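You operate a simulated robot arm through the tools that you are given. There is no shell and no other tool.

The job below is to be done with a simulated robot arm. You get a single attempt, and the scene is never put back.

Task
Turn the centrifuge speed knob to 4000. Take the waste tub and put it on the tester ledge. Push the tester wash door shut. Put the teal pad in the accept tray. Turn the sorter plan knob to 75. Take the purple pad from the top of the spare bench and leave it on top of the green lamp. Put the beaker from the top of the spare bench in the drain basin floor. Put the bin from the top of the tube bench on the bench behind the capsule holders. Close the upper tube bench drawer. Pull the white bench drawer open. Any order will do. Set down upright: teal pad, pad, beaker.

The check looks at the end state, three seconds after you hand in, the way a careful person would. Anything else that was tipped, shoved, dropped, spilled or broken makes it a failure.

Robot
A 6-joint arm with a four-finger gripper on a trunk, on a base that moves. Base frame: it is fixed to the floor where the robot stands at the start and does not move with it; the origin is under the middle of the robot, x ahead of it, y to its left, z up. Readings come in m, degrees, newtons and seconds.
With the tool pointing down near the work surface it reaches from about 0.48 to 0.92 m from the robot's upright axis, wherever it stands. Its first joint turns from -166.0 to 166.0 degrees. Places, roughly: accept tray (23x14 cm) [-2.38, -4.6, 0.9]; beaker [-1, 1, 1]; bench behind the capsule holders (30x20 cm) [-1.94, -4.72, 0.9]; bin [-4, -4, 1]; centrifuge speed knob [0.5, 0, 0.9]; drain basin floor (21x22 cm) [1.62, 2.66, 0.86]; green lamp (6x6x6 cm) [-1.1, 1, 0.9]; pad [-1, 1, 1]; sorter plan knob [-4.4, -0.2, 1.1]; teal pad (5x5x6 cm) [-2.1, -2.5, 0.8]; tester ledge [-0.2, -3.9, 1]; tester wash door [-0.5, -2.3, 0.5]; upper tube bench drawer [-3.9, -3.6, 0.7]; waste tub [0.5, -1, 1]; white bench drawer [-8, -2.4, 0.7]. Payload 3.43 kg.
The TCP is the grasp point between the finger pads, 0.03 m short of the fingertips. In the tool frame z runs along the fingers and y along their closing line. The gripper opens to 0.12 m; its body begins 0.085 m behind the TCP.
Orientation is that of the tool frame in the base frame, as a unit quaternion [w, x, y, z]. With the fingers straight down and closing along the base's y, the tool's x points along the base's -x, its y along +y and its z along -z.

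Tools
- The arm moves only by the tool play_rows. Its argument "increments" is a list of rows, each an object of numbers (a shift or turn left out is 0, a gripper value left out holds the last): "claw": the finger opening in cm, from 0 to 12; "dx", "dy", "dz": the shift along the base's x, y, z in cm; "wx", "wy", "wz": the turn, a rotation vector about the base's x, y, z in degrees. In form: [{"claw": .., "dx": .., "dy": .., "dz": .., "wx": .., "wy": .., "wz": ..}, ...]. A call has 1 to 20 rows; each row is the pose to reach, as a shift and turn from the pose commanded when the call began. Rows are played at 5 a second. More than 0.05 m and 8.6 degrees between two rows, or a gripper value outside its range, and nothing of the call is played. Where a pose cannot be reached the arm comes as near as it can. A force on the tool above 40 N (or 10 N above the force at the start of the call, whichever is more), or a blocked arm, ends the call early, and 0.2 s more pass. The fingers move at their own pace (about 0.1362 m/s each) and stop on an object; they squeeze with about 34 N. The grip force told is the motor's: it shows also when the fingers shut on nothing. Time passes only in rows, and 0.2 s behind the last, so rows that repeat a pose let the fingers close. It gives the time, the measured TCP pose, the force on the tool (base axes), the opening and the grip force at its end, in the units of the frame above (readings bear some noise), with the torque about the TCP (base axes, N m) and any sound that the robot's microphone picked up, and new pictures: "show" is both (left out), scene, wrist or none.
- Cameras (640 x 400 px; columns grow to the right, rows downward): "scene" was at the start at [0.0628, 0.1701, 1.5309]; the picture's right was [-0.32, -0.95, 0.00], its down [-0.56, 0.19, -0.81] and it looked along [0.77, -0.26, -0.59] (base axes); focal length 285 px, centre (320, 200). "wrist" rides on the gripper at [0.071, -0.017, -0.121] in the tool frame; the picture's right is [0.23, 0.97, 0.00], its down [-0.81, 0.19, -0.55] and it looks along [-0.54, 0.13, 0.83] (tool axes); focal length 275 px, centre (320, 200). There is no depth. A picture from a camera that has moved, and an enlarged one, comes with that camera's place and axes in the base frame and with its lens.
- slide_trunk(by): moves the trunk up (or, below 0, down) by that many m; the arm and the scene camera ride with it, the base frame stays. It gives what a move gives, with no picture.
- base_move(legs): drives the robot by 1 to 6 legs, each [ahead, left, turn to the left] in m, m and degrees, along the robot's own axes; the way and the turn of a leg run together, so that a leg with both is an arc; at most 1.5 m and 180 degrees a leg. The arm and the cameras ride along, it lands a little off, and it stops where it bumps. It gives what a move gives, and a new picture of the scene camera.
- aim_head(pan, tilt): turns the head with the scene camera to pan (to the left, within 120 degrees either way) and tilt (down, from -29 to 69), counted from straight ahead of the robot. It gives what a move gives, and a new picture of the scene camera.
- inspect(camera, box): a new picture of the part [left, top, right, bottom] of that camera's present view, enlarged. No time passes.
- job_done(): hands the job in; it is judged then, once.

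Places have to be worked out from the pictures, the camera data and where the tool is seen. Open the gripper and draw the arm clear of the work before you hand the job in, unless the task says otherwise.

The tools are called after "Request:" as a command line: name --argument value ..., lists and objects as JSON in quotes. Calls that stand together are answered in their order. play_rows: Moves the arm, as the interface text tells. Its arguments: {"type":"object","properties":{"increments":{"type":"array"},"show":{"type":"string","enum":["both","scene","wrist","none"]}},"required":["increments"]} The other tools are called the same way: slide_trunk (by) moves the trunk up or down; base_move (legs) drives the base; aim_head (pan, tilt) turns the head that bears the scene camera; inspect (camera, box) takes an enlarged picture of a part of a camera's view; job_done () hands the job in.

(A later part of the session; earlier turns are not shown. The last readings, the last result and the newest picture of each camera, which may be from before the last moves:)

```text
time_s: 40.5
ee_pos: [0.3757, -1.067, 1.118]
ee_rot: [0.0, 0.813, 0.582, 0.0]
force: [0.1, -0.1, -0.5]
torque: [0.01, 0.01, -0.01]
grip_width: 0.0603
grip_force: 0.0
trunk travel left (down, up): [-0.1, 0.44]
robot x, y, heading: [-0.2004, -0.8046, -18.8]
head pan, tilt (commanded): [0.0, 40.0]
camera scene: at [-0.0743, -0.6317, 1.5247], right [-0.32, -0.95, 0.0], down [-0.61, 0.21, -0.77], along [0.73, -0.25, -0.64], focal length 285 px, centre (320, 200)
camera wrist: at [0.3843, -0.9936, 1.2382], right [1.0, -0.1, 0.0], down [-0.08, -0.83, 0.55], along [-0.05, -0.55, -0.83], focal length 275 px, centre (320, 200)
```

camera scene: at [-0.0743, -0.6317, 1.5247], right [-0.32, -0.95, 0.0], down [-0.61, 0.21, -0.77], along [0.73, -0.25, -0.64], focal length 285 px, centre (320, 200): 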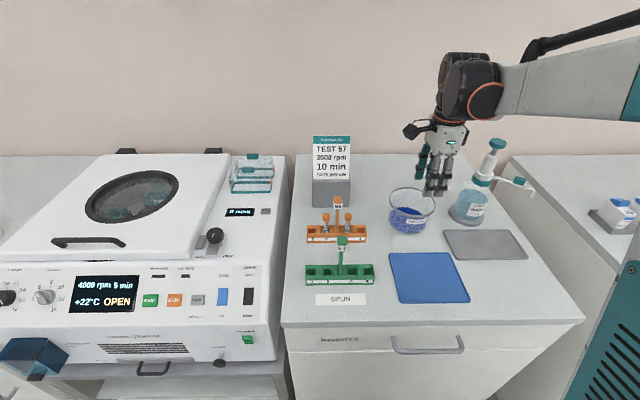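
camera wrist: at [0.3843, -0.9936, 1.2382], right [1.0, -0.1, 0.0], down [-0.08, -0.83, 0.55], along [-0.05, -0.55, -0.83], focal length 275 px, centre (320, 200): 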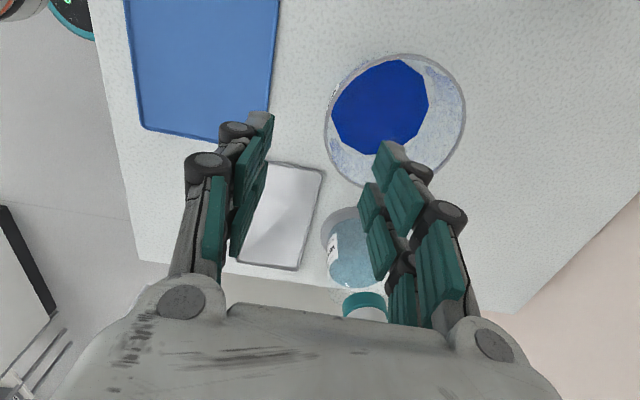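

From the wrist view the rim's near wall is at about [0.384, -1.066]. I lower to just above the rim and check the alignment.

Request:
play_rows --increments '[{"dx": 0.4, "dz": -4}, {"dx": 0.8, "dz": -8.5}, {"dx": 0.8, "dz": -8.5}]'

Request:
inspect --camera "scene" --box '[360, 130, 500, 240]'

```text
time_s: 41.4
ee_pos: [0.3845, -1.0662, 1.0328]
ee_rot: [0.0, 0.813, 0.583, 0.001]
force: [0.4, 0.2, -1.1]
torque: [0.04, 0.02, 0.01]
grip_width: 0.0601
grip_force: 0.1
trunk travel left (down, up): [-0.1, 0.44]
robot x, y, heading: [-0.2006, -0.7972, -18.7]
head pan, tilt (commanded): [0.0, 40.0]
camera scene: at [-0.0742, -0.6317, 1.5247], right [-0.32, -0.95, 0.0], down [-0.61, 0.21, -0.77], along [0.73, -0.25, -0.64], focal length 285 px, centre (320, 200)
camera wrist: at [0.3921, -0.9937, 1.1534], right [1.0, -0.09, 0.0], down [-0.08, -0.83, 0.55], along [-0.05, -0.55, -0.83], focal length 275 px, centre (320, 200)
```

scene: 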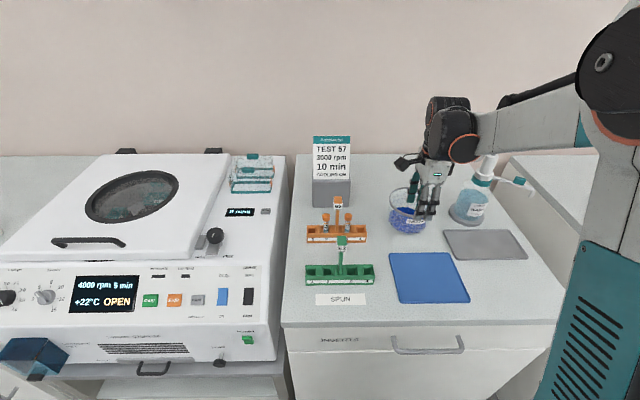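
wrist: 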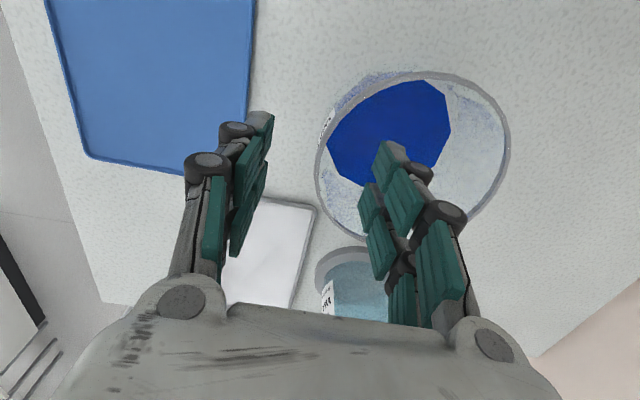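

```text
3.64 times, centred on (430, 185) of scene
camera zoom: at [-0.0742, -0.6317, 1.5247], right [-0.32, -0.95, 0.0], down [-0.61, 0.21, -0.77], along [0.73, -0.25, -0.64], focal length 1036 px, centre (-80, 254)
```

zoom: 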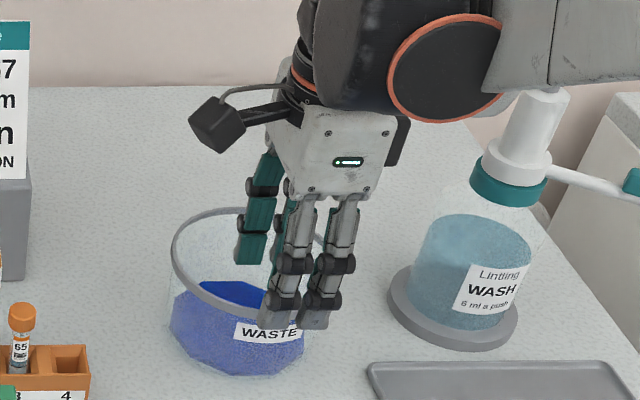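

The fingers straddle the near rim wall, one pair inside and one outside. I lower to the rim and close.

Request:
play_rows --increments '[{"dz": -2}, {"dz": -4}, {"dz": -5.3}, {"dz": -5.3, "claw": 4}, {"dz": -5.3, "claw": 2}, {"dz": -5.3, "claw": 0}, {"dz": -5.3, "claw": 0}, {"dz": -5.3, "claw": 0}]'

Request:
inspect --camera "scene" --box '[360, 130, 500, 240]'

```text
time_s: 43.1
ee_pos: [0.3853, -1.0679, 0.9812]
ee_rot: [0.0, 0.812, 0.583, -0.001]
force: [1.4, -2.1, 5.9]
torque: [-0.34, -0.92, -0.19]
grip_width: 0.0075
grip_force: 33.9
trunk travel left (down, up): [-0.1, 0.44]
robot x, y, heading: [-0.1989, -0.7976, -18.9]
head pan, tilt (commanded): [0.0, 40.0]
camera scene: at [-0.0748, -0.6316, 1.5248], right [-0.32, -0.95, 0.0], down [-0.61, 0.21, -0.77], along [0.73, -0.25, -0.64], focal length 285 px, centre (320, 200)
camera wrist: at [0.392, -0.9941, 1.1008], right [1.0, -0.09, 0.0], down [-0.08, -0.83, 0.55], along [-0.05, -0.55, -0.83], focal length 275 px, centre (320, 200)
```

scene: 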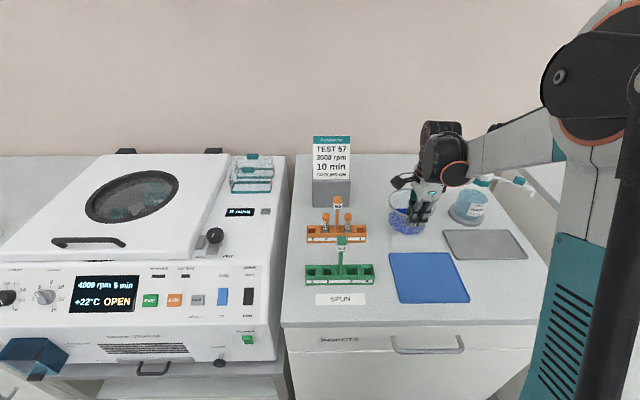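
wrist: 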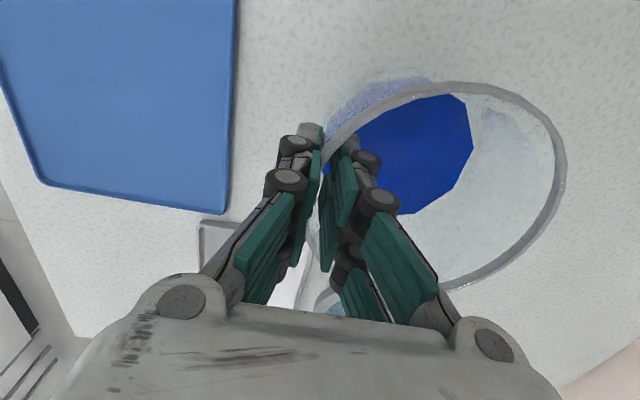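

```text
3.64 times, centred on (430, 185) of scene
camera zoom: at [-0.0748, -0.6316, 1.5248], right [-0.32, -0.95, 0.0], down [-0.61, 0.21, -0.77], along [0.73, -0.25, -0.64], focal length 1036 px, centre (-80, 254)
```

zoom: 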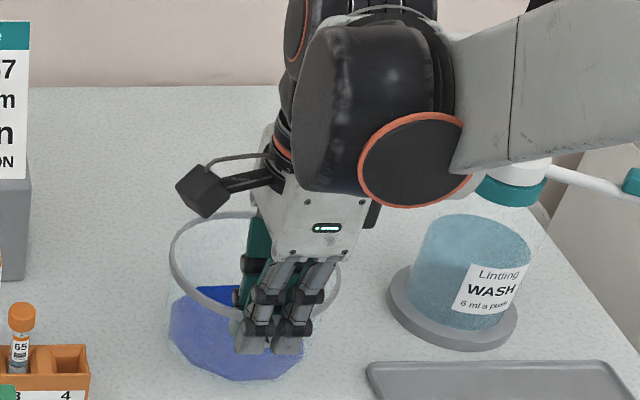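

The rim is gripped with 7.5 mm between the fingers. I lift slowly to see whether the tub hangs level.

Request:
play_rows --increments '[{"dz": 0.5}, {"dz": 1}, {"dz": 2}, {"dz": 3.5}, {"dz": 5}, {"dz": 5}]'

Request:
inspect --camera "scene" --box '[360, 130, 500, 240]'

```text
time_s: 44.5
ee_pos: [0.3835, -1.0681, 1.0308]
ee_rot: [0.0, 0.813, 0.583, 0.0]
force: [-0.7, 0.1, -1.6]
torque: [0.04, 0.07, 0.01]
grip_width: 0.0071
grip_force: 33.7
trunk travel left (down, up): [-0.1, 0.44]
robot x, y, heading: [-0.1994, -0.8002, -18.8]
head pan, tilt (commanded): [0.0, 40.0]
camera scene: at [-0.0745, -0.6316, 1.5247], right [-0.32, -0.95, 0.0], down [-0.61, 0.21, -0.77], along [0.73, -0.25, -0.64], focal length 285 px, centre (320, 200)
camera wrist: at [0.3918, -0.9939, 1.1502], right [1.0, -0.09, 0.0], down [-0.08, -0.83, 0.55], along [-0.05, -0.55, -0.83], focal length 275 px, centre (320, 200)
```

scene: 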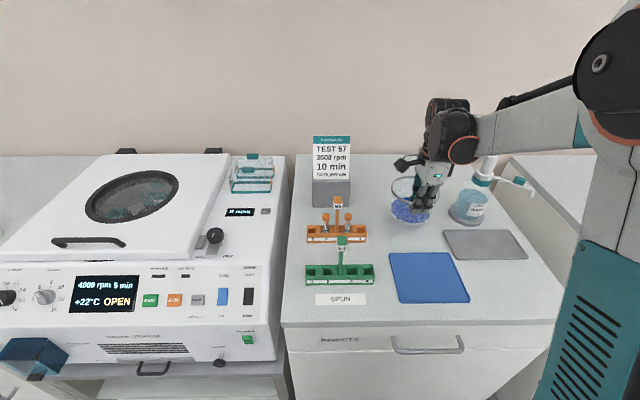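
wrist: 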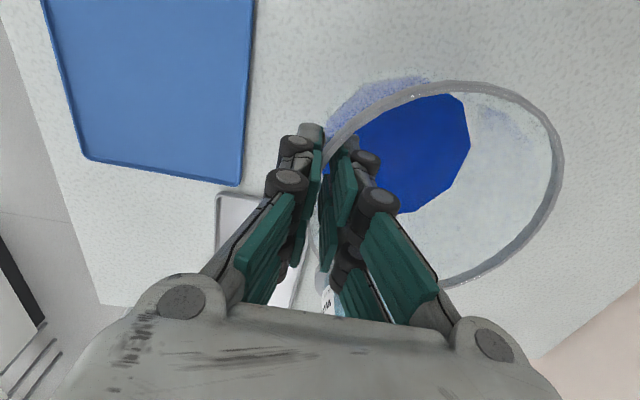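

```text
3.64 times, centred on (430, 185) of scene
camera zoom: at [-0.0745, -0.6316, 1.5247], right [-0.32, -0.95, 0.0], down [-0.61, 0.21, -0.77], along [0.73, -0.25, -0.64], focal length 1036 px, centre (-80, 254)
```

zoom: 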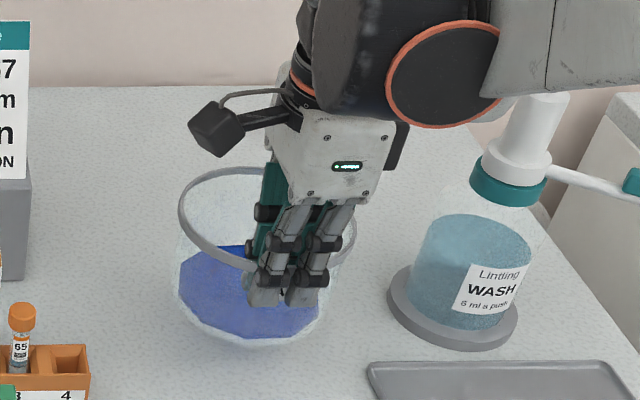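

The tub hangs level and is light. I raise it higher and pull it in, then look down the aisle toward the tester.

Request:
play_rows --increments '[{"dx": -1, "dy": 0.4, "dz": 4}, {"dx": -2, "dy": 0.8, "dz": 8}, {"dx": -3, "dy": 1.2, "dz": 12}, {"dx": -5, "dy": 2, "dz": 15}, {"dx": -7, "dy": 2.8, "dz": 18}, {"dx": -9, "dy": 3.4, "dz": 20}, {"dx": -11, "dy": 4, "dz": 22}, {"dx": -11, "dy": 4, "dz": 22}]' --show "wrist"

Request:
aim_head --pan -100 --tilt 30

```text
time_s: 46.4
ee_pos: [0.2748, -1.0256, 1.2507]
ee_rot: [0.0, 0.812, 0.583, 0.0]
force: [-1.0, -0.2, -1.2]
torque: [0.03, 0.09, 0.06]
grip_width: 0.0069
grip_force: 34.6
trunk travel left (down, up): [-0.1, 0.44]
robot x, y, heading: [-0.1987, -0.8008, -18.8]
head pan, tilt (commanded): [0.0, 40.0]
camera wrist: at [0.2818, -0.9532, 1.3704], right [1.0, -0.09, 0.0], down [-0.08, -0.83, 0.55], along [-0.05, -0.55, -0.83], focal length 275 px, centre (320, 200)
```

wrist: 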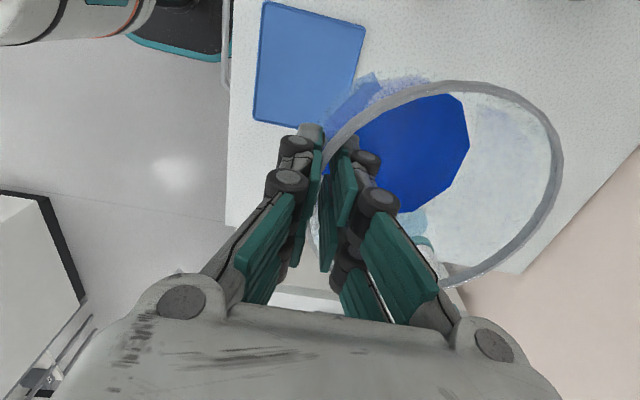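

```text
time_s: 48.1
ee_pos: [0.2746, -1.0257, 1.2505]
ee_rot: [0.0, 0.813, 0.582, 0.0]
force: [1.1, 0.2, -2.1]
torque: [-0.01, 0.1, 0.02]
grip_width: 0.0068
grip_force: 34.0
trunk travel left (down, up): [-0.1, 0.44]
robot x, y, heading: [-0.1985, -0.8007, -18.8]
head pan, tilt (commanded): [-100.0, 30.0]
camera scene: at [-0.0776, -0.6485, 1.5353], right [-0.5, -0.87, 0.0], down [-0.47, 0.27, -0.84], along [0.73, -0.42, -0.55], focal length 285 px, centre (320, 200)
```

scene: 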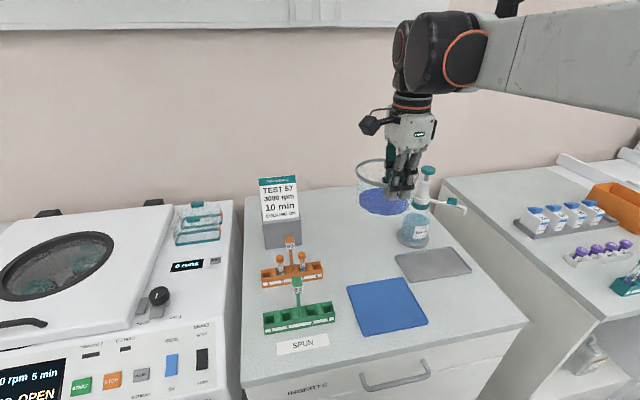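

The head has only turned part of the way. I'll repeat the command.

Request:
aim_head --pan -100 --tilt 30

```text
time_s: 48.7
ee_pos: [0.2738, -1.0271, 1.2513]
ee_rot: [0.0, 0.812, 0.583, -0.001]
force: [-0.1, 0.4, -2.0]
torque: [0.02, 0.11, 0.03]
grip_width: 0.0067
grip_force: 33.7
trunk travel left (down, up): [-0.1, 0.44]
robot x, y, heading: [-0.2024, -0.8008, -18.5]
head pan, tilt (commanded): [-100.0, 30.0]
camera scene: at [-0.0775, -0.6487, 1.5359], right [-0.5, -0.87, 0.0], down [-0.47, 0.27, -0.84], along [0.73, -0.42, -0.54], focal length 285 px, centre (320, 200)
```

scene: 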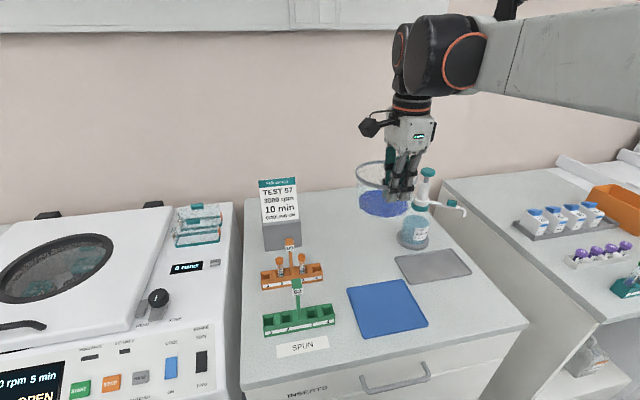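

The head is blocked by the arm at this angle, so I'll look by turning the base instead. I re-centre the head, back away from the bench and turn right to face down the aisle, with the tub held over open floor.

Request:
aim_head --pan 5 --tilt 35

Request:
base_move --legs '[[-0.42, 0, 0], [0, 0, -90]]'

```text
time_s: 50.5
ee_pos: [0.2743, -1.0274, 1.2505]
ee_rot: [0.0, 0.813, 0.583, 0.0]
force: [0.1, 0.0, -2.2]
torque: [0.05, 0.07, 0.01]
grip_width: 0.0068
grip_force: 34.3
trunk travel left (down, up): [-0.1, 0.44]
robot x, y, heading: [-0.2011, -0.7997, -18.4]
head pan, tilt (commanded): [5.0, 35.0]
camera scene: at [-0.0694, -0.6252, 1.5323], right [-0.24, -0.97, 0.0], down [-0.56, 0.14, -0.82], along [0.8, -0.19, -0.57], focal length 285 px, centre (320, 200)
```

scene: 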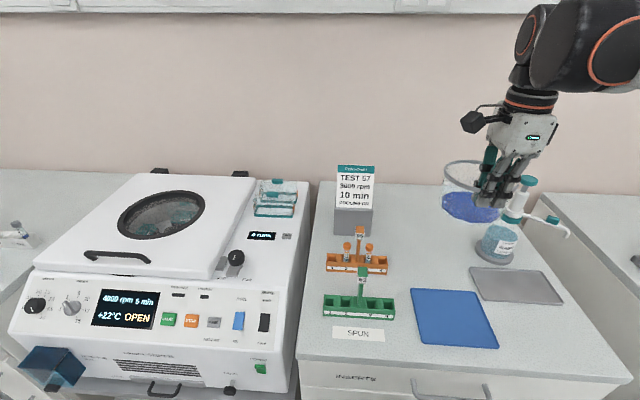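

```text
time_s: 57.0
ee_pos: [-0.8342, -1.1323, 1.25]
ee_rot: [0.0, 0.985, -0.173, 0.0]
force: [0.4, 0.0, -1.1]
torque: [0.08, -0.05, -0.01]
grip_width: 0.0066
grip_force: 33.9
trunk travel left (down, up): [-0.1, 0.44]
robot x, y, heading: [-0.5978, -0.6637, -109.8]
head pan, tilt (commanded): [5.0, 35.0]
camera scene: at [-0.4248, -0.7989, 1.5323], right [-0.97, 0.26, 0.0], down [0.15, 0.55, -0.82], along [-0.21, -0.79, -0.57], focal length 285 px, centre (320, 200)
```

scene: 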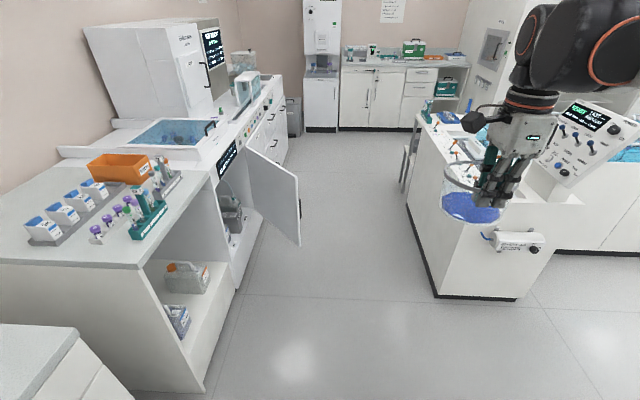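

Now I can see the whole aisle: the tester is on the left with its wash door hanging open into the aisle, hinged on the far side. I zoom in on the tester to find the ledge.

Request:
inspect --camera "scene" --box '[80, 10, 320, 160]'

Request:
inspect --camera "scene" --box '[160, 100, 340, 300]'

```text
2.67 times, centred on (200, 85) of scene
camera zoom: at [-0.4248, -0.7989, 1.5323], right [-0.97, 0.26, 0.0], down [0.15, 0.55, -0.82], along [-0.21, -0.79, -0.57], focal length 760 px, centre (640, 507)
```

zoom: 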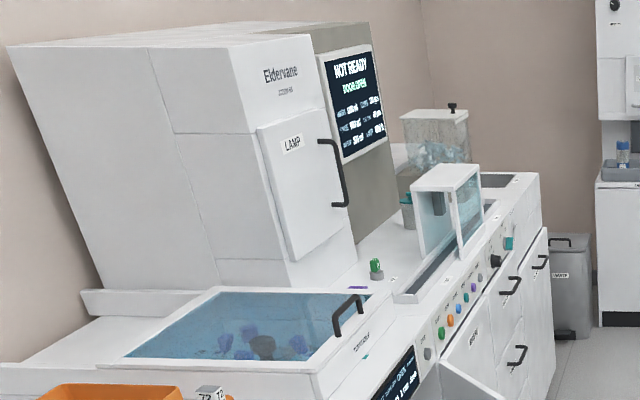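

```text
2.00 times, centred on (250, 200) of scene
camera zoom: at [-0.4248, -0.7989, 1.5323], right [-0.97, 0.26, 0.0], down [0.15, 0.55, -0.82], along [-0.21, -0.79, -0.57], focal length 570 px, centre (460, 200)
```

zoom: 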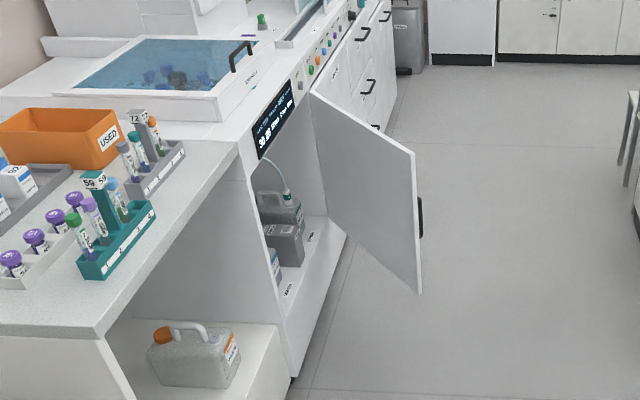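

The tester's screen reads "NOT READY – DOOR OPEN". I check my own footprint by looking down before driving through the gap between the door and the island.

Request:
aim_head --pan 60 --tilt 69

Request:
aim_head --pan 5 --tilt 69

```text
time_s: 58.2
ee_pos: [-0.8336, -1.1315, 1.2506]
ee_rot: [-0.001, 0.985, -0.172, 0.0]
force: [-0.7, 0.0, -1.4]
torque: [0.08, -0.05, -0.01]
grip_width: 0.0062
grip_force: 33.7
trunk travel left (down, up): [-0.1, 0.44]
robot x, y, heading: [-0.5976, -0.6654, -110.0]
head pan, tilt (commanded): [60.0, 68.8]
camera scene: at [-0.3662, -0.7566, 1.4886], right [-0.76, -0.64, 0.0], down [-0.6, 0.71, -0.36], along [0.23, -0.28, -0.93], focal length 285 px, centre (320, 200)
```

scene: 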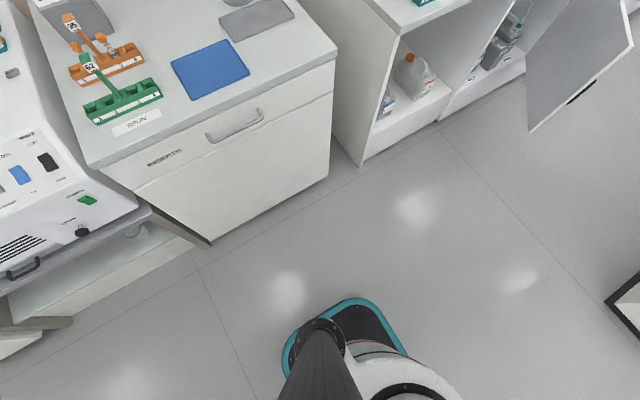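

```text
time_s: 59.4
ee_pos: [-0.8346, -1.1326, 1.2497]
ee_rot: [-0.001, 0.985, -0.173, 0.0]
force: [0.3, -0.5, -0.9]
torque: [0.06, -0.05, -0.01]
grip_width: 0.0062
grip_force: 33.9
trunk travel left (down, up): [-0.1, 0.44]
robot x, y, heading: [-0.5974, -0.6637, -110.3]
head pan, tilt (commanded): [5.0, 68.8]
camera scene: at [-0.4165, -0.7678, 1.4886], right [-0.97, 0.26, 0.0], down [0.24, 0.9, -0.36], along [-0.09, -0.35, -0.93], focal length 285 px, centre (320, 200)
```

scene: 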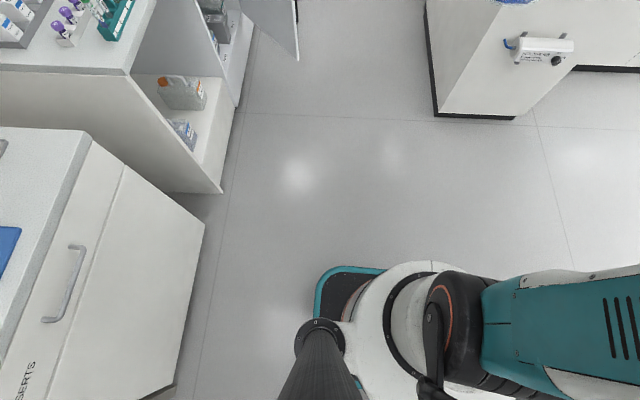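

My base is only about ±0.23 m wide, so the ~0.88 m gap is comfortable. I straighten the heading and drive down the aisle to the far end of the tester.

Request:
aim_head --pan 5 --tilt 30

Request:
base_move --legs '[[0, 0, 1.3], [1.45, 0, 0]]'

```text
time_s: 60.5
ee_pos: [-0.834, -1.1318, 1.2515]
ee_rot: [0.0, 0.985, -0.173, 0.0]
force: [0.0, -0.8, -1.4]
torque: [0.05, -0.03, 0.0]
grip_width: 0.0062
grip_force: 34.0
trunk travel left (down, up): [-0.1, 0.44]
robot x, y, heading: [-0.5945, -0.6613, -109.9]
head pan, tilt (commanded): [5.0, 30.0]
camera scene: at [-0.4254, -0.8012, 1.54], right [-0.97, 0.26, 0.0], down [0.13, 0.48, -0.87], along [-0.22, -0.84, -0.5], focal length 285 px, centre (320, 200)
```

scene: 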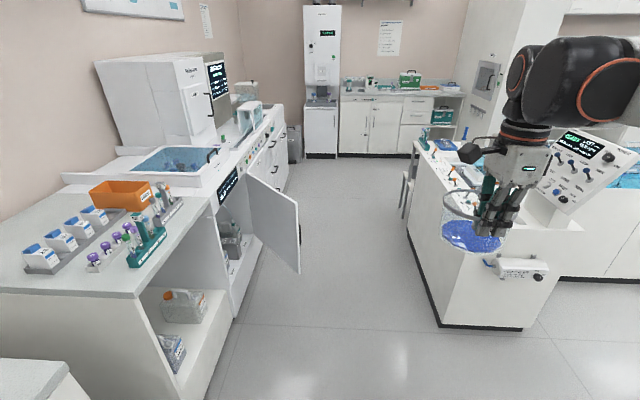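

```text
time_s: 68.1
ee_pos: [-1.3003, -2.5285, 1.2504]
ee_rot: [0.0, 0.986, -0.165, 0.0]
force: [0.0, 0.3, -2.1]
torque: [0.06, -0.02, -0.02]
grip_width: 0.006
grip_force: 34.2
trunk travel left (down, up): [-0.1, 0.44]
robot x, y, heading: [-1.0745, -2.0522, -108.9]
head pan, tilt (commanded): [5.0, 30.0]
camera scene: at [-0.897, -2.1902, 1.5401], right [-0.97, 0.24, 0.0], down [0.12, 0.49, -0.87], along [-0.21, -0.84, -0.5], focal length 285 px, centre (320, 200)
```

scene: 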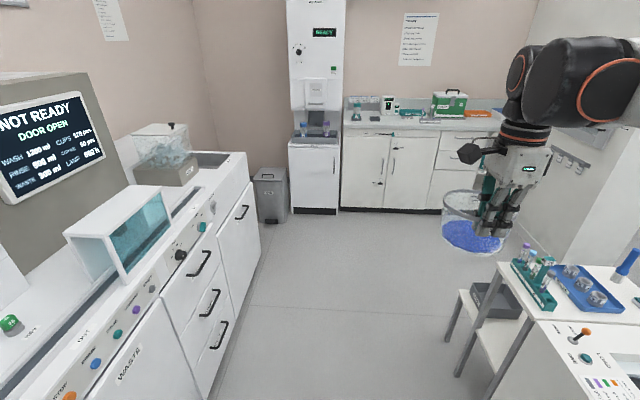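

The aisle ahead is clear. I drive another 1.4 m and turn left to face the tester's far part.

Request:
base_move --legs '[[1.4, 0, 0], [0, 0, 90]]'

```text
time_s: 78.9
ee_pos: [-1.0507, -3.6116, 1.2496]
ee_rot: [0.001, 0.814, 0.58, 0.001]
force: [0.3, 0.2, -1.5]
torque: [0.05, 0.09, 0.01]
grip_width: 0.0062
grip_force: 33.7
trunk travel left (down, up): [-0.1, 0.44]
robot x, y, heading: [-1.5243, -3.3784, -19.3]
head pan, tilt (commanded): [5.0, 30.0]
camera scene: at [-1.3894, -3.2077, 1.5401], right [-0.24, -0.97, 0.0], down [-0.49, 0.12, -0.87], along [0.84, -0.21, -0.5], focal length 285 px, centre (320, 200)
```

scene: 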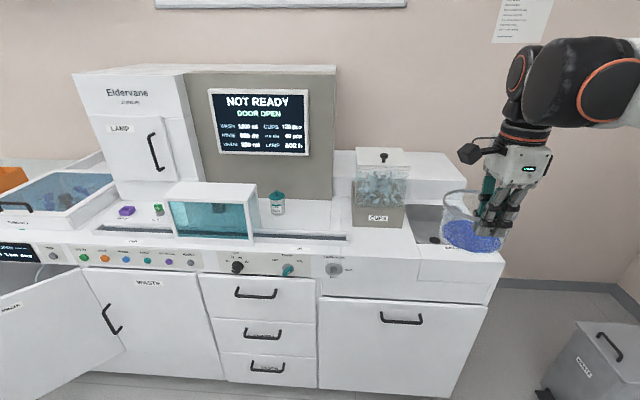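

The predicted ledge position falls on the raised white shelf behind the CUPS box at the tester's right end. I zoom in there.

Request:
inspect --camera "scene" --box '[320, 120, 520, 280]'

Request:
inspect --camera "wrist" --box '[0, 0, 640, 400]'

```text
2.50 times, centred on (420, 200) of scene
camera zoom: at [-1.3894, -3.2077, 1.5401], right [-0.24, -0.97, 0.0], down [-0.49, 0.12, -0.87], along [0.84, -0.21, -0.5], focal length 712 px, centre (70, 200)
```

zoom: 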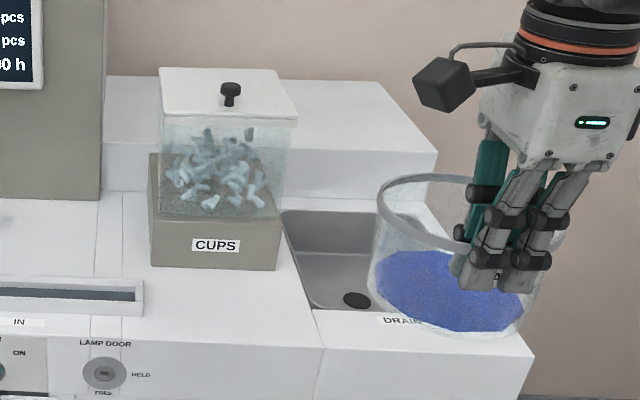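

```text
1.00 times, centred on (320, 200) of wrist (not enlarged: the box is as wide or as high as the picture)
camera zoom: at [-1.0422, -3.5374, 1.37], right [0.99, -0.1, 0.0], down [-0.08, -0.83, 0.55], along [-0.06, -0.55, -0.83], focal length 275 px, centre (320, 200)
```

zoom: 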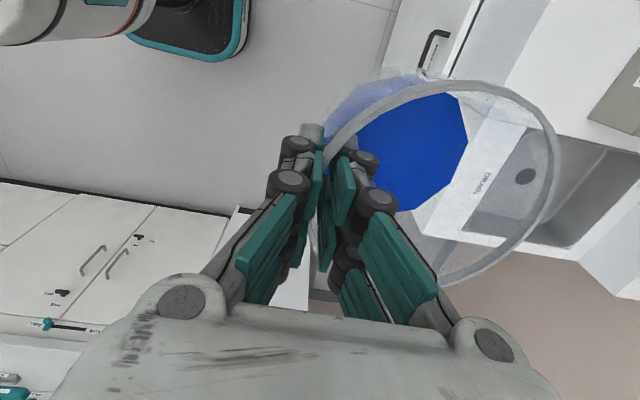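

The ledge is the raised white shelf at roughly z = 1.0, 0.85–1.2 m deep from my reference line, and it's free to the right of the CUPS hopper. I shift right and drive forward so I can place the tub there.

Request:
base_move --legs '[[0, -0.15, 0.5], [0.4, 0, 0]]'

```text
time_s: 82.4
ee_pos: [-0.7193, -3.8768, 1.2502]
ee_rot: [0.0, 0.812, 0.584, 0.0]
force: [-0.2, 0.1, -2.1]
torque: [0.01, 0.12, 0.0]
grip_width: 0.0058
grip_force: 33.8
trunk travel left (down, up): [-0.1, 0.44]
robot x, y, heading: [-1.1913, -3.6474, -18.7]
head pan, tilt (commanded): [5.0, 30.0]
camera scene: at [-1.0613, -3.4759, 1.54], right [-0.24, -0.97, 0.0], down [-0.49, 0.12, -0.87], along [0.84, -0.2, -0.5], focal length 285 px, centre (320, 200)
```

scene: 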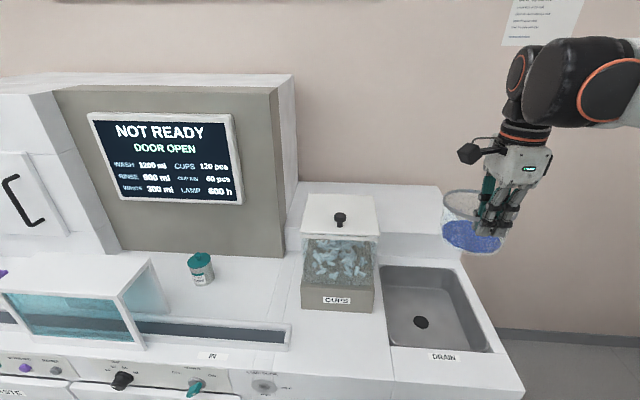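

I zoom in on the ledge to see its front edge and its right end.

Request:
inspect --camera "scene" --box '[280, 150, 520, 300]'

```text
2.67 times, centred on (400, 225) of scene
camera zoom: at [-1.0613, -3.4759, 1.54], right [-0.24, -0.97, 0.0], down [-0.49, 0.12, -0.87], along [0.84, -0.2, -0.5], focal length 760 px, centre (107, 133)
```

zoom: 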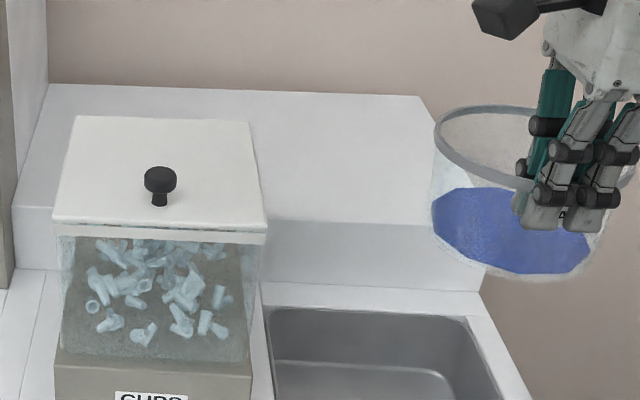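

The ledge's front edge is at about 0.858 and its top at about z = 0.995. I extend the arm to carry the tub over the ledge, still about 8 cm above it.

Request:
play_rows --increments '[{"dx": 4, "dy": -1.2, "dz": 0}, {"dx": 8, "dy": -2.4, "dz": 0}, {"dx": 12, "dy": -3.6, "dz": 0}, {"dx": 16, "dy": -4.8, "dz": 0}, {"dx": 20, "dy": -6, "dz": -2}, {"dx": 24, "dy": -7.2, "dz": -4}, {"dx": 28, "dy": -8.4, "dz": -6}, {"dx": 31.5, "dy": -9.4, "dz": -8}, {"dx": 34.1, "dy": -10.1, "dz": -9.5}, {"dx": 34.1, "dy": -10.1, "dz": -9.5}]'

Request:
inspect --camera "scene" --box '[320, 130, 520, 290]'

```text
time_s: 84.6
ee_pos: [-0.3793, -3.9766, 1.1548]
ee_rot: [-0.001, 0.812, 0.583, 0.0]
force: [0.9, -0.1, -2.4]
torque: [0.03, 0.16, -0.03]
grip_width: 0.0059
grip_force: 33.8
trunk travel left (down, up): [-0.1, 0.44]
robot x, y, heading: [-1.1958, -3.645, -18.7]
head pan, tilt (commanded): [5.0, 30.0]
camera scene: at [-1.0606, -3.4761, 1.5401], right [-0.24, -0.97, 0.0], down [-0.49, 0.12, -0.87], along [0.84, -0.2, -0.5], focal length 285 px, centre (320, 200)
camera wrist: at [-0.3718, -3.9035, 1.2736], right [1.0, -0.09, 0.0], down [-0.08, -0.83, 0.55], along [-0.05, -0.55, -0.83], focal length 275 px, centre (320, 200)
```

scene: 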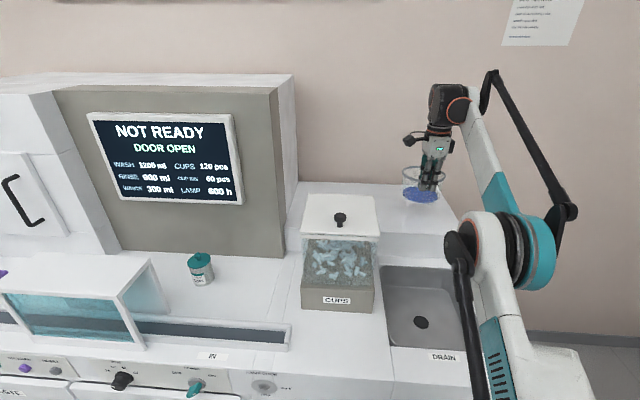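
wrist: 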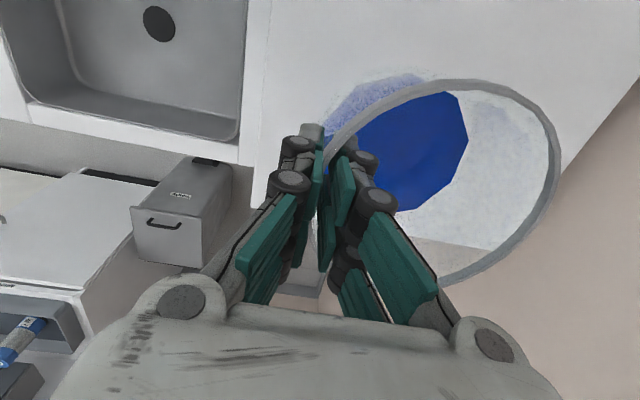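

```text
2.50 times, centred on (420, 210) of scene
camera zoom: at [-1.0606, -3.4761, 1.5401], right [-0.24, -0.97, 0.0], down [-0.49, 0.12, -0.87], along [0.84, -0.2, -0.5], focal length 712 px, centre (70, 175)
```

zoom: 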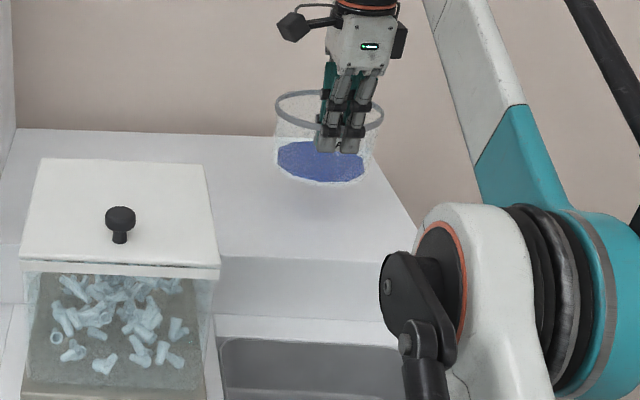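

The tub hangs level over the free part of the ledge with margin on all sides. I lower it to about 1 cm above the expected contact.

Request:
play_rows --increments '[{"dz": -2}, {"dz": -4}, {"dz": -6}, {"dz": -6.8}, {"dz": -6.8}]' --show "none"

Request:
inspect --camera "scene" --box '[320, 130, 520, 290]'

```text
time_s: 85.8
ee_pos: [-0.3774, -3.9769, 1.0864]
ee_rot: [0.0, 0.812, 0.584, 0.001]
force: [0.9, -1.4, -1.2]
torque: [-0.04, -0.02, 0.01]
grip_width: 0.006
grip_force: 33.7
trunk travel left (down, up): [-0.1, 0.44]
robot x, y, heading: [-1.1951, -3.6473, -18.5]
head pan, tilt (commanded): [5.0, 30.0]
```

```text
2.50 times, centred on (420, 210) of scene
camera zoom: at [-1.0613, -3.4759, 1.5401], right [-0.24, -0.97, 0.0], down [-0.49, 0.12, -0.87], along [0.84, -0.2, -0.5], focal length 712 px, centre (70, 175)
```

zoom: 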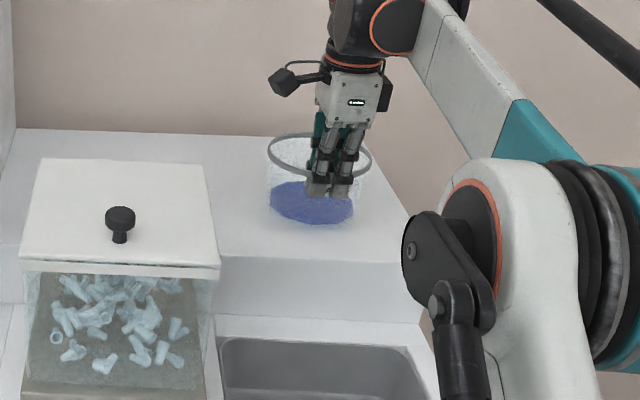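

The load torque just vanished, so the tub may already be touching. I lower in millimetre steps and watch the force.

Request:
play_rows --increments '[{"dz": -0.2}, {"dz": -0.3}]' --show "none"

```text
time_s: 86.4
ee_pos: [-0.3784, -3.9758, 1.084]
ee_rot: [0.0, 0.812, 0.583, 0.0]
force: [-0.9, -1.1, 2.8]
torque: [-0.09, -0.25, -0.11]
grip_width: 0.0061
grip_force: 33.9
trunk travel left (down, up): [-0.1, 0.44]
robot x, y, heading: [-1.1954, -3.6518, -18.6]
head pan, tilt (commanded): [5.0, 30.0]
```

The force is now upward and the torque reversed, so the tub rests on the ledge. I open gently and lift the hand straight out.

Request:
play_rows --increments '[{"claw": 1.5}, {"claw": 3}, {"claw": 5}, {"claw": 6}, {"claw": 6, "dz": 3}, {"claw": 6, "dz": 7}, {"claw": 6, "dz": 11}, {"claw": 6, "dz": 15}]'

Request:
inspect --camera "scene" --box '[320, 130, 520, 290]'

```text
time_s: 88.2
ee_pos: [-0.4104, -3.963, 1.2209]
ee_rot: [0.001, 0.812, 0.584, 0.0]
force: [-2.5, 0.8, 3.0]
torque: [-0.08, -0.16, 0.01]
grip_width: 0.0601
grip_force: 0.2
out of reach, approached as far as the arm can: row 7, 8
trunk travel left (down, up): [-0.1, 0.44]
robot x, y, heading: [-1.1889, -3.6494, -18.8]
head pan, tilt (commanded): [5.0, 30.0]
camera scene: at [-1.0654, -3.4741, 1.5404], right [-0.23, -0.97, 0.0], down [-0.48, 0.12, -0.87], along [0.84, -0.2, -0.5], focal length 285 px, centre (320, 200)
camera wrist: at [-0.403, -3.8895, 1.3416], right [1.0, -0.09, 0.0], down [-0.08, -0.83, 0.55], along [-0.05, -0.55, -0.83], focal length 275 px, centre (320, 200)
```

scene: 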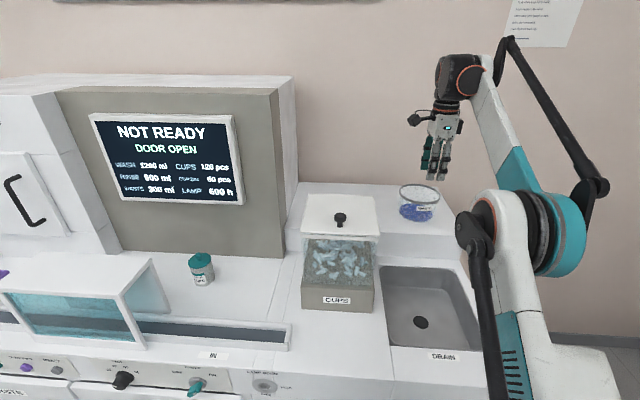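
wrist: 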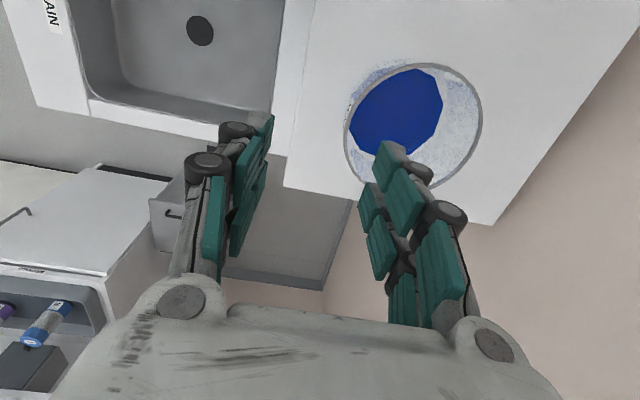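

```text
2.50 times, centred on (420, 210) of scene
camera zoom: at [-1.0654, -3.4741, 1.5404], right [-0.23, -0.97, 0.0], down [-0.48, 0.12, -0.87], along [0.84, -0.2, -0.5], focal length 712 px, centre (70, 175)
```

zoom: 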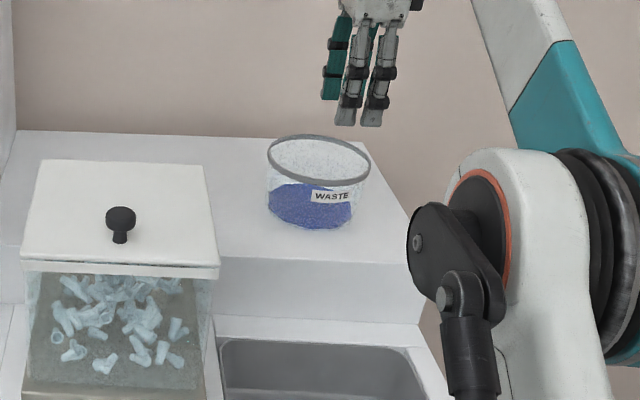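

The tub stands upright on the ledge. I draw the arm back toward the robot.

Request:
play_rows --increments '[{"dx": -4, "dy": 1.35}, {"dx": -8, "dy": 2.7}, {"dx": -12, "dy": 4}, {"dx": -16, "dy": 5.4}, {"dx": -20, "dy": 6.7}, {"dx": -24, "dy": 8.1}, {"dx": -28, "dy": 9.4}, {"dx": -31, "dy": 10.4}]' --show "scene"

```text
time_s: 90.0
ee_pos: [-0.7184, -3.8631, 1.2202]
ee_rot: [0.0, 0.812, 0.584, 0.0]
force: [-0.1, -0.3, 1.1]
torque: [0.02, 0.01, -0.03]
grip_width: 0.0601
grip_force: 0.0
trunk travel left (down, up): [-0.1, 0.44]
robot x, y, heading: [-1.1968, -3.65, -18.6]
head pan, tilt (commanded): [5.0, 30.0]
camera scene: at [-1.062, -3.4756, 1.5401], right [-0.23, -0.97, 0.0], down [-0.49, 0.12, -0.87], along [0.84, -0.2, -0.5], focal length 285 px, centre (320, 200)
```

scene: 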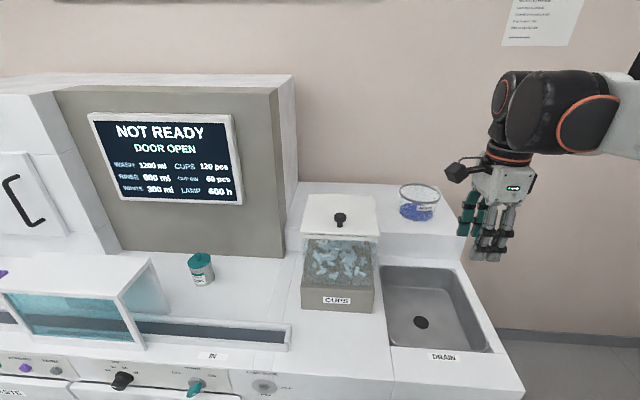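

Next is the wash door. From the earlier pictures it's hinged at about (0.40, -2.5) in room coordinates, with its free edge near (0.05, -2.16), about 45° open and 0.28–0.78 m high. I back into the aisle and slide left until I'm in front of it.

Request:
base_move --legs '[[-0.45, 0, 0], [0, 1.45, 0]]'

Request:
aim_head --pan 10 --tilt 50

```text
time_s: 99.5
ee_pos: [-0.6803, -2.3472, 1.2196]
ee_rot: [0.0, 0.814, 0.581, 0.0]
force: [0.3, -0.6, 0.0]
torque: [0.02, -0.01, 0.0]
grip_width: 0.06
grip_force: 0.0
trunk travel left (down, up): [-0.1, 0.44]
robot x, y, heading: [-1.1558, -2.1308, -19.3]
head pan, tilt (commanded): [5.0, 30.0]
camera scene: at [-1.0224, -1.958, 1.5401], right [-0.24, -0.97, 0.0], down [-0.49, 0.12, -0.87], along [0.84, -0.21, -0.5], focal length 285 px, centre (320, 200)
```

scene: 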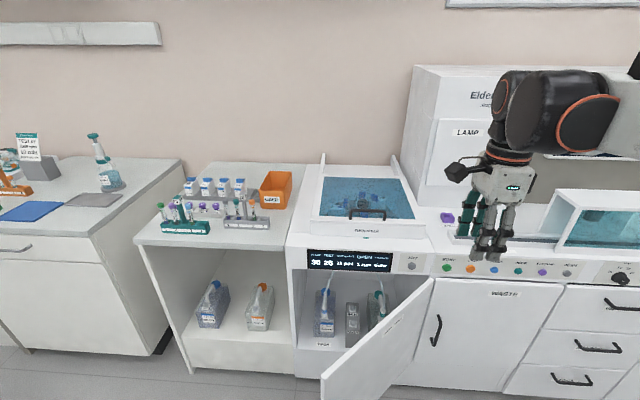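

```text
time_s: 100.3
ee_pos: [-0.681, -2.3465, 1.2201]
ee_rot: [0.0, 0.814, 0.58, 0.0]
force: [0.4, -0.2, -0.2]
torque: [0.01, -0.03, -0.02]
grip_width: 0.0602
grip_force: 0.1
trunk travel left (down, up): [-0.1, 0.44]
robot x, y, heading: [-1.1546, -2.1325, -19.1]
head pan, tilt (commanded): [10.0, 50.0]
camera scene: at [-1.0341, -1.9482, 1.5106], right [-0.16, -0.99, 0.0], down [-0.76, 0.12, -0.64], along [0.64, -0.1, -0.77], focal length 285 px, centre (320, 200)
```

scene: 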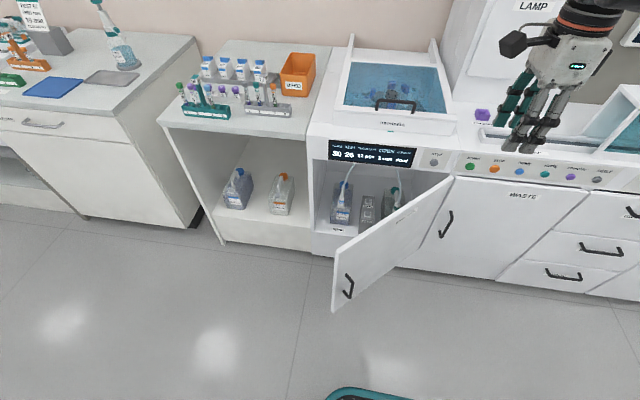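

The door is clearly seen now: free edge at about (0.055, -2.15) and hinge at (0.427, -2.535) in room coordinates, top near z = 0.78. I adjust the base slightly, then bring the closed hand down in front of the outer face.

Request:
base_move --legs '[[-0.06, 0.1, 0.5]]'

Request:
play_rows --increments '[{"claw": 0, "dx": 0, "dy": 2, "dz": -4}, {"dx": 0, "dy": 4, "dz": -8}, {"dx": 0, "dy": 6, "dz": -12}, {"dx": 0, "dy": 8, "dz": -16}, {"dx": 0, "dy": 9, "dz": -20}, {"dx": 0, "dy": 9, "dz": -24.5}, {"dx": 0, "dy": 9, "dz": -29}, {"dx": 0, "dy": 9, "dz": -33}, {"dx": 0, "dy": 9, "dz": -33}]' --show "scene"

```text
time_s: 101.6
ee_pos: [-0.703, -2.2277, 1.2189]
ee_rot: [0.0, 0.812, 0.584, 0.001]
force: [-1.1, 0.5, 0.3]
torque: [0.01, 0.01, 0.05]
grip_width: 0.0599
grip_force: 0.1
trunk travel left (down, up): [-0.1, 0.44]
robot x, y, heading: [-1.1826, -2.0166, -18.5]
head pan, tilt (commanded): [10.0, 50.0]
camera scene: at [-1.0605, -1.8324, 1.5105], right [-0.15, -0.99, 0.0], down [-0.76, 0.11, -0.64], along [0.64, -0.1, -0.77], focal length 285 px, centre (320, 200)
```

scene: 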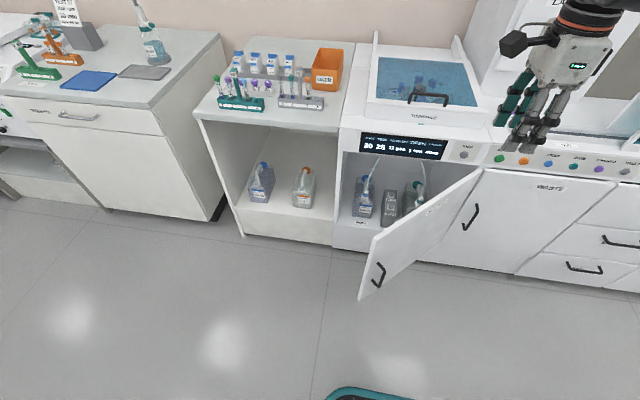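

```text
time_s: 103.6
ee_pos: [-0.7035, -2.1379, 0.8891]
ee_rot: [-0.001, 0.812, 0.584, -0.001]
force: [0.0, -0.5, 0.8]
torque: [-0.03, 0.04, 0.01]
grip_width: 0.0
grip_force: 33.8
trunk travel left (down, up): [-0.1, 0.44]
robot x, y, heading: [-1.1846, -2.012, -18.4]
head pan, tilt (commanded): [10.0, 50.0]
camera scene: at [-1.0599, -1.8328, 1.5106], right [-0.15, -0.99, 0.0], down [-0.76, 0.11, -0.64], along [0.64, -0.1, -0.77], focal length 285 px, centre (320, 200)
```

scene: 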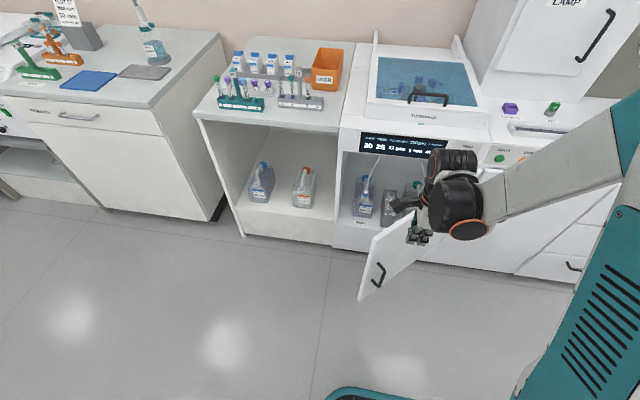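

The hand is in front of the door's outer face, about 13 cm short of it. I lower it below the door's top edge.

Request:
play_rows --increments '[{"dz": -4}, {"dz": -8}, {"dz": -12}, {"dz": -16}, {"dz": -20}, {"dz": -23}, {"dz": -23}]' --show "both"

```text
time_s: 105.2
ee_pos: [-0.6275, -2.1566, 0.715]
ee_rot: [-0.001, 0.812, 0.584, -0.001]
force: [0.5, -0.4, -0.3]
torque: [0.03, 0.02, -0.01]
grip_width: 0.0
grip_force: 34.0
out of reach, approached as far as the arm can: row 3, 4, 5, 6, 7
trunk travel left (down, up): [-0.1, 0.44]
robot x, y, heading: [-1.1793, -2.0137, -18.5]
head pan, tilt (commanded): [10.0, 50.0]
camera scene: at [-1.0594, -1.8329, 1.5105], right [-0.15, -0.99, 0.0], down [-0.76, 0.11, -0.64], along [0.63, -0.1, -0.77], focal length 285 px, centre (320, 200)
camera wrist: at [-0.62, -2.084, 0.8358], right [1.0, -0.09, 0.0], down [-0.07, -0.83, 0.55], along [-0.05, -0.55, -0.83], focal length 275 px, centre (320, 200)
```

scene: 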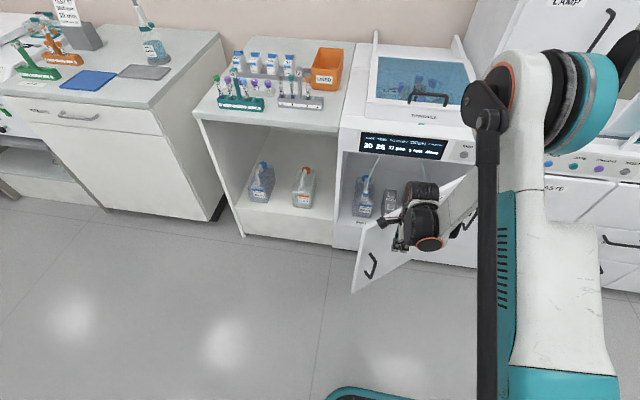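
wrist: 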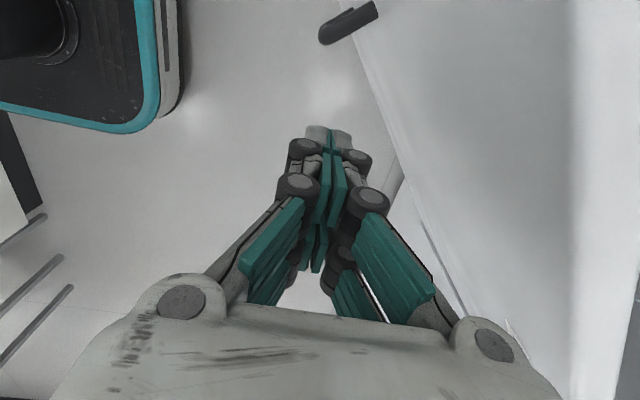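

The hand is now below the door's top edge and close to its outer face. I drive the base gently forward so the hand swings the door toward shut.

Request:
base_move --legs '[[0.12, 0.03, 0]]'

```text
time_s: 106.4
ee_pos: [-0.5044, -2.1685, 0.7168]
ee_rot: [-0.001, 0.812, 0.584, 0.0]
force: [-0.3, 0.6, 0.7]
torque: [0.01, 0.01, 0.02]
grip_width: 0.0002
grip_force: 32.9
trunk travel left (down, up): [-0.1, 0.44]
robot x, y, heading: [-1.0574, -2.023, -18.9]
head pan, tilt (commanded): [10.0, 50.0]
camera scene: at [-0.9366, -1.8426, 1.5105], right [-0.15, -0.99, 0.0], down [-0.76, 0.11, -0.64], along [0.64, -0.1, -0.77], focal length 285 px, centre (320, 200)
```

scene: 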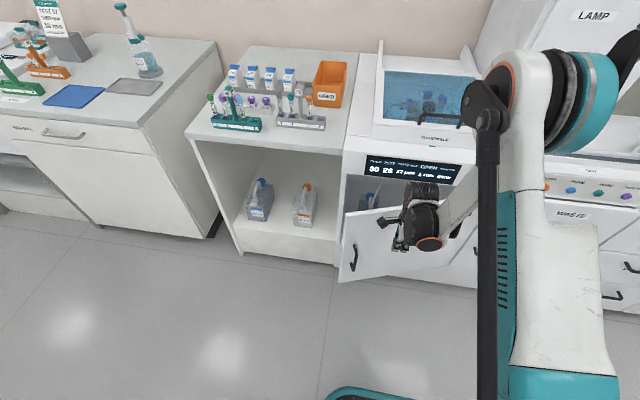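

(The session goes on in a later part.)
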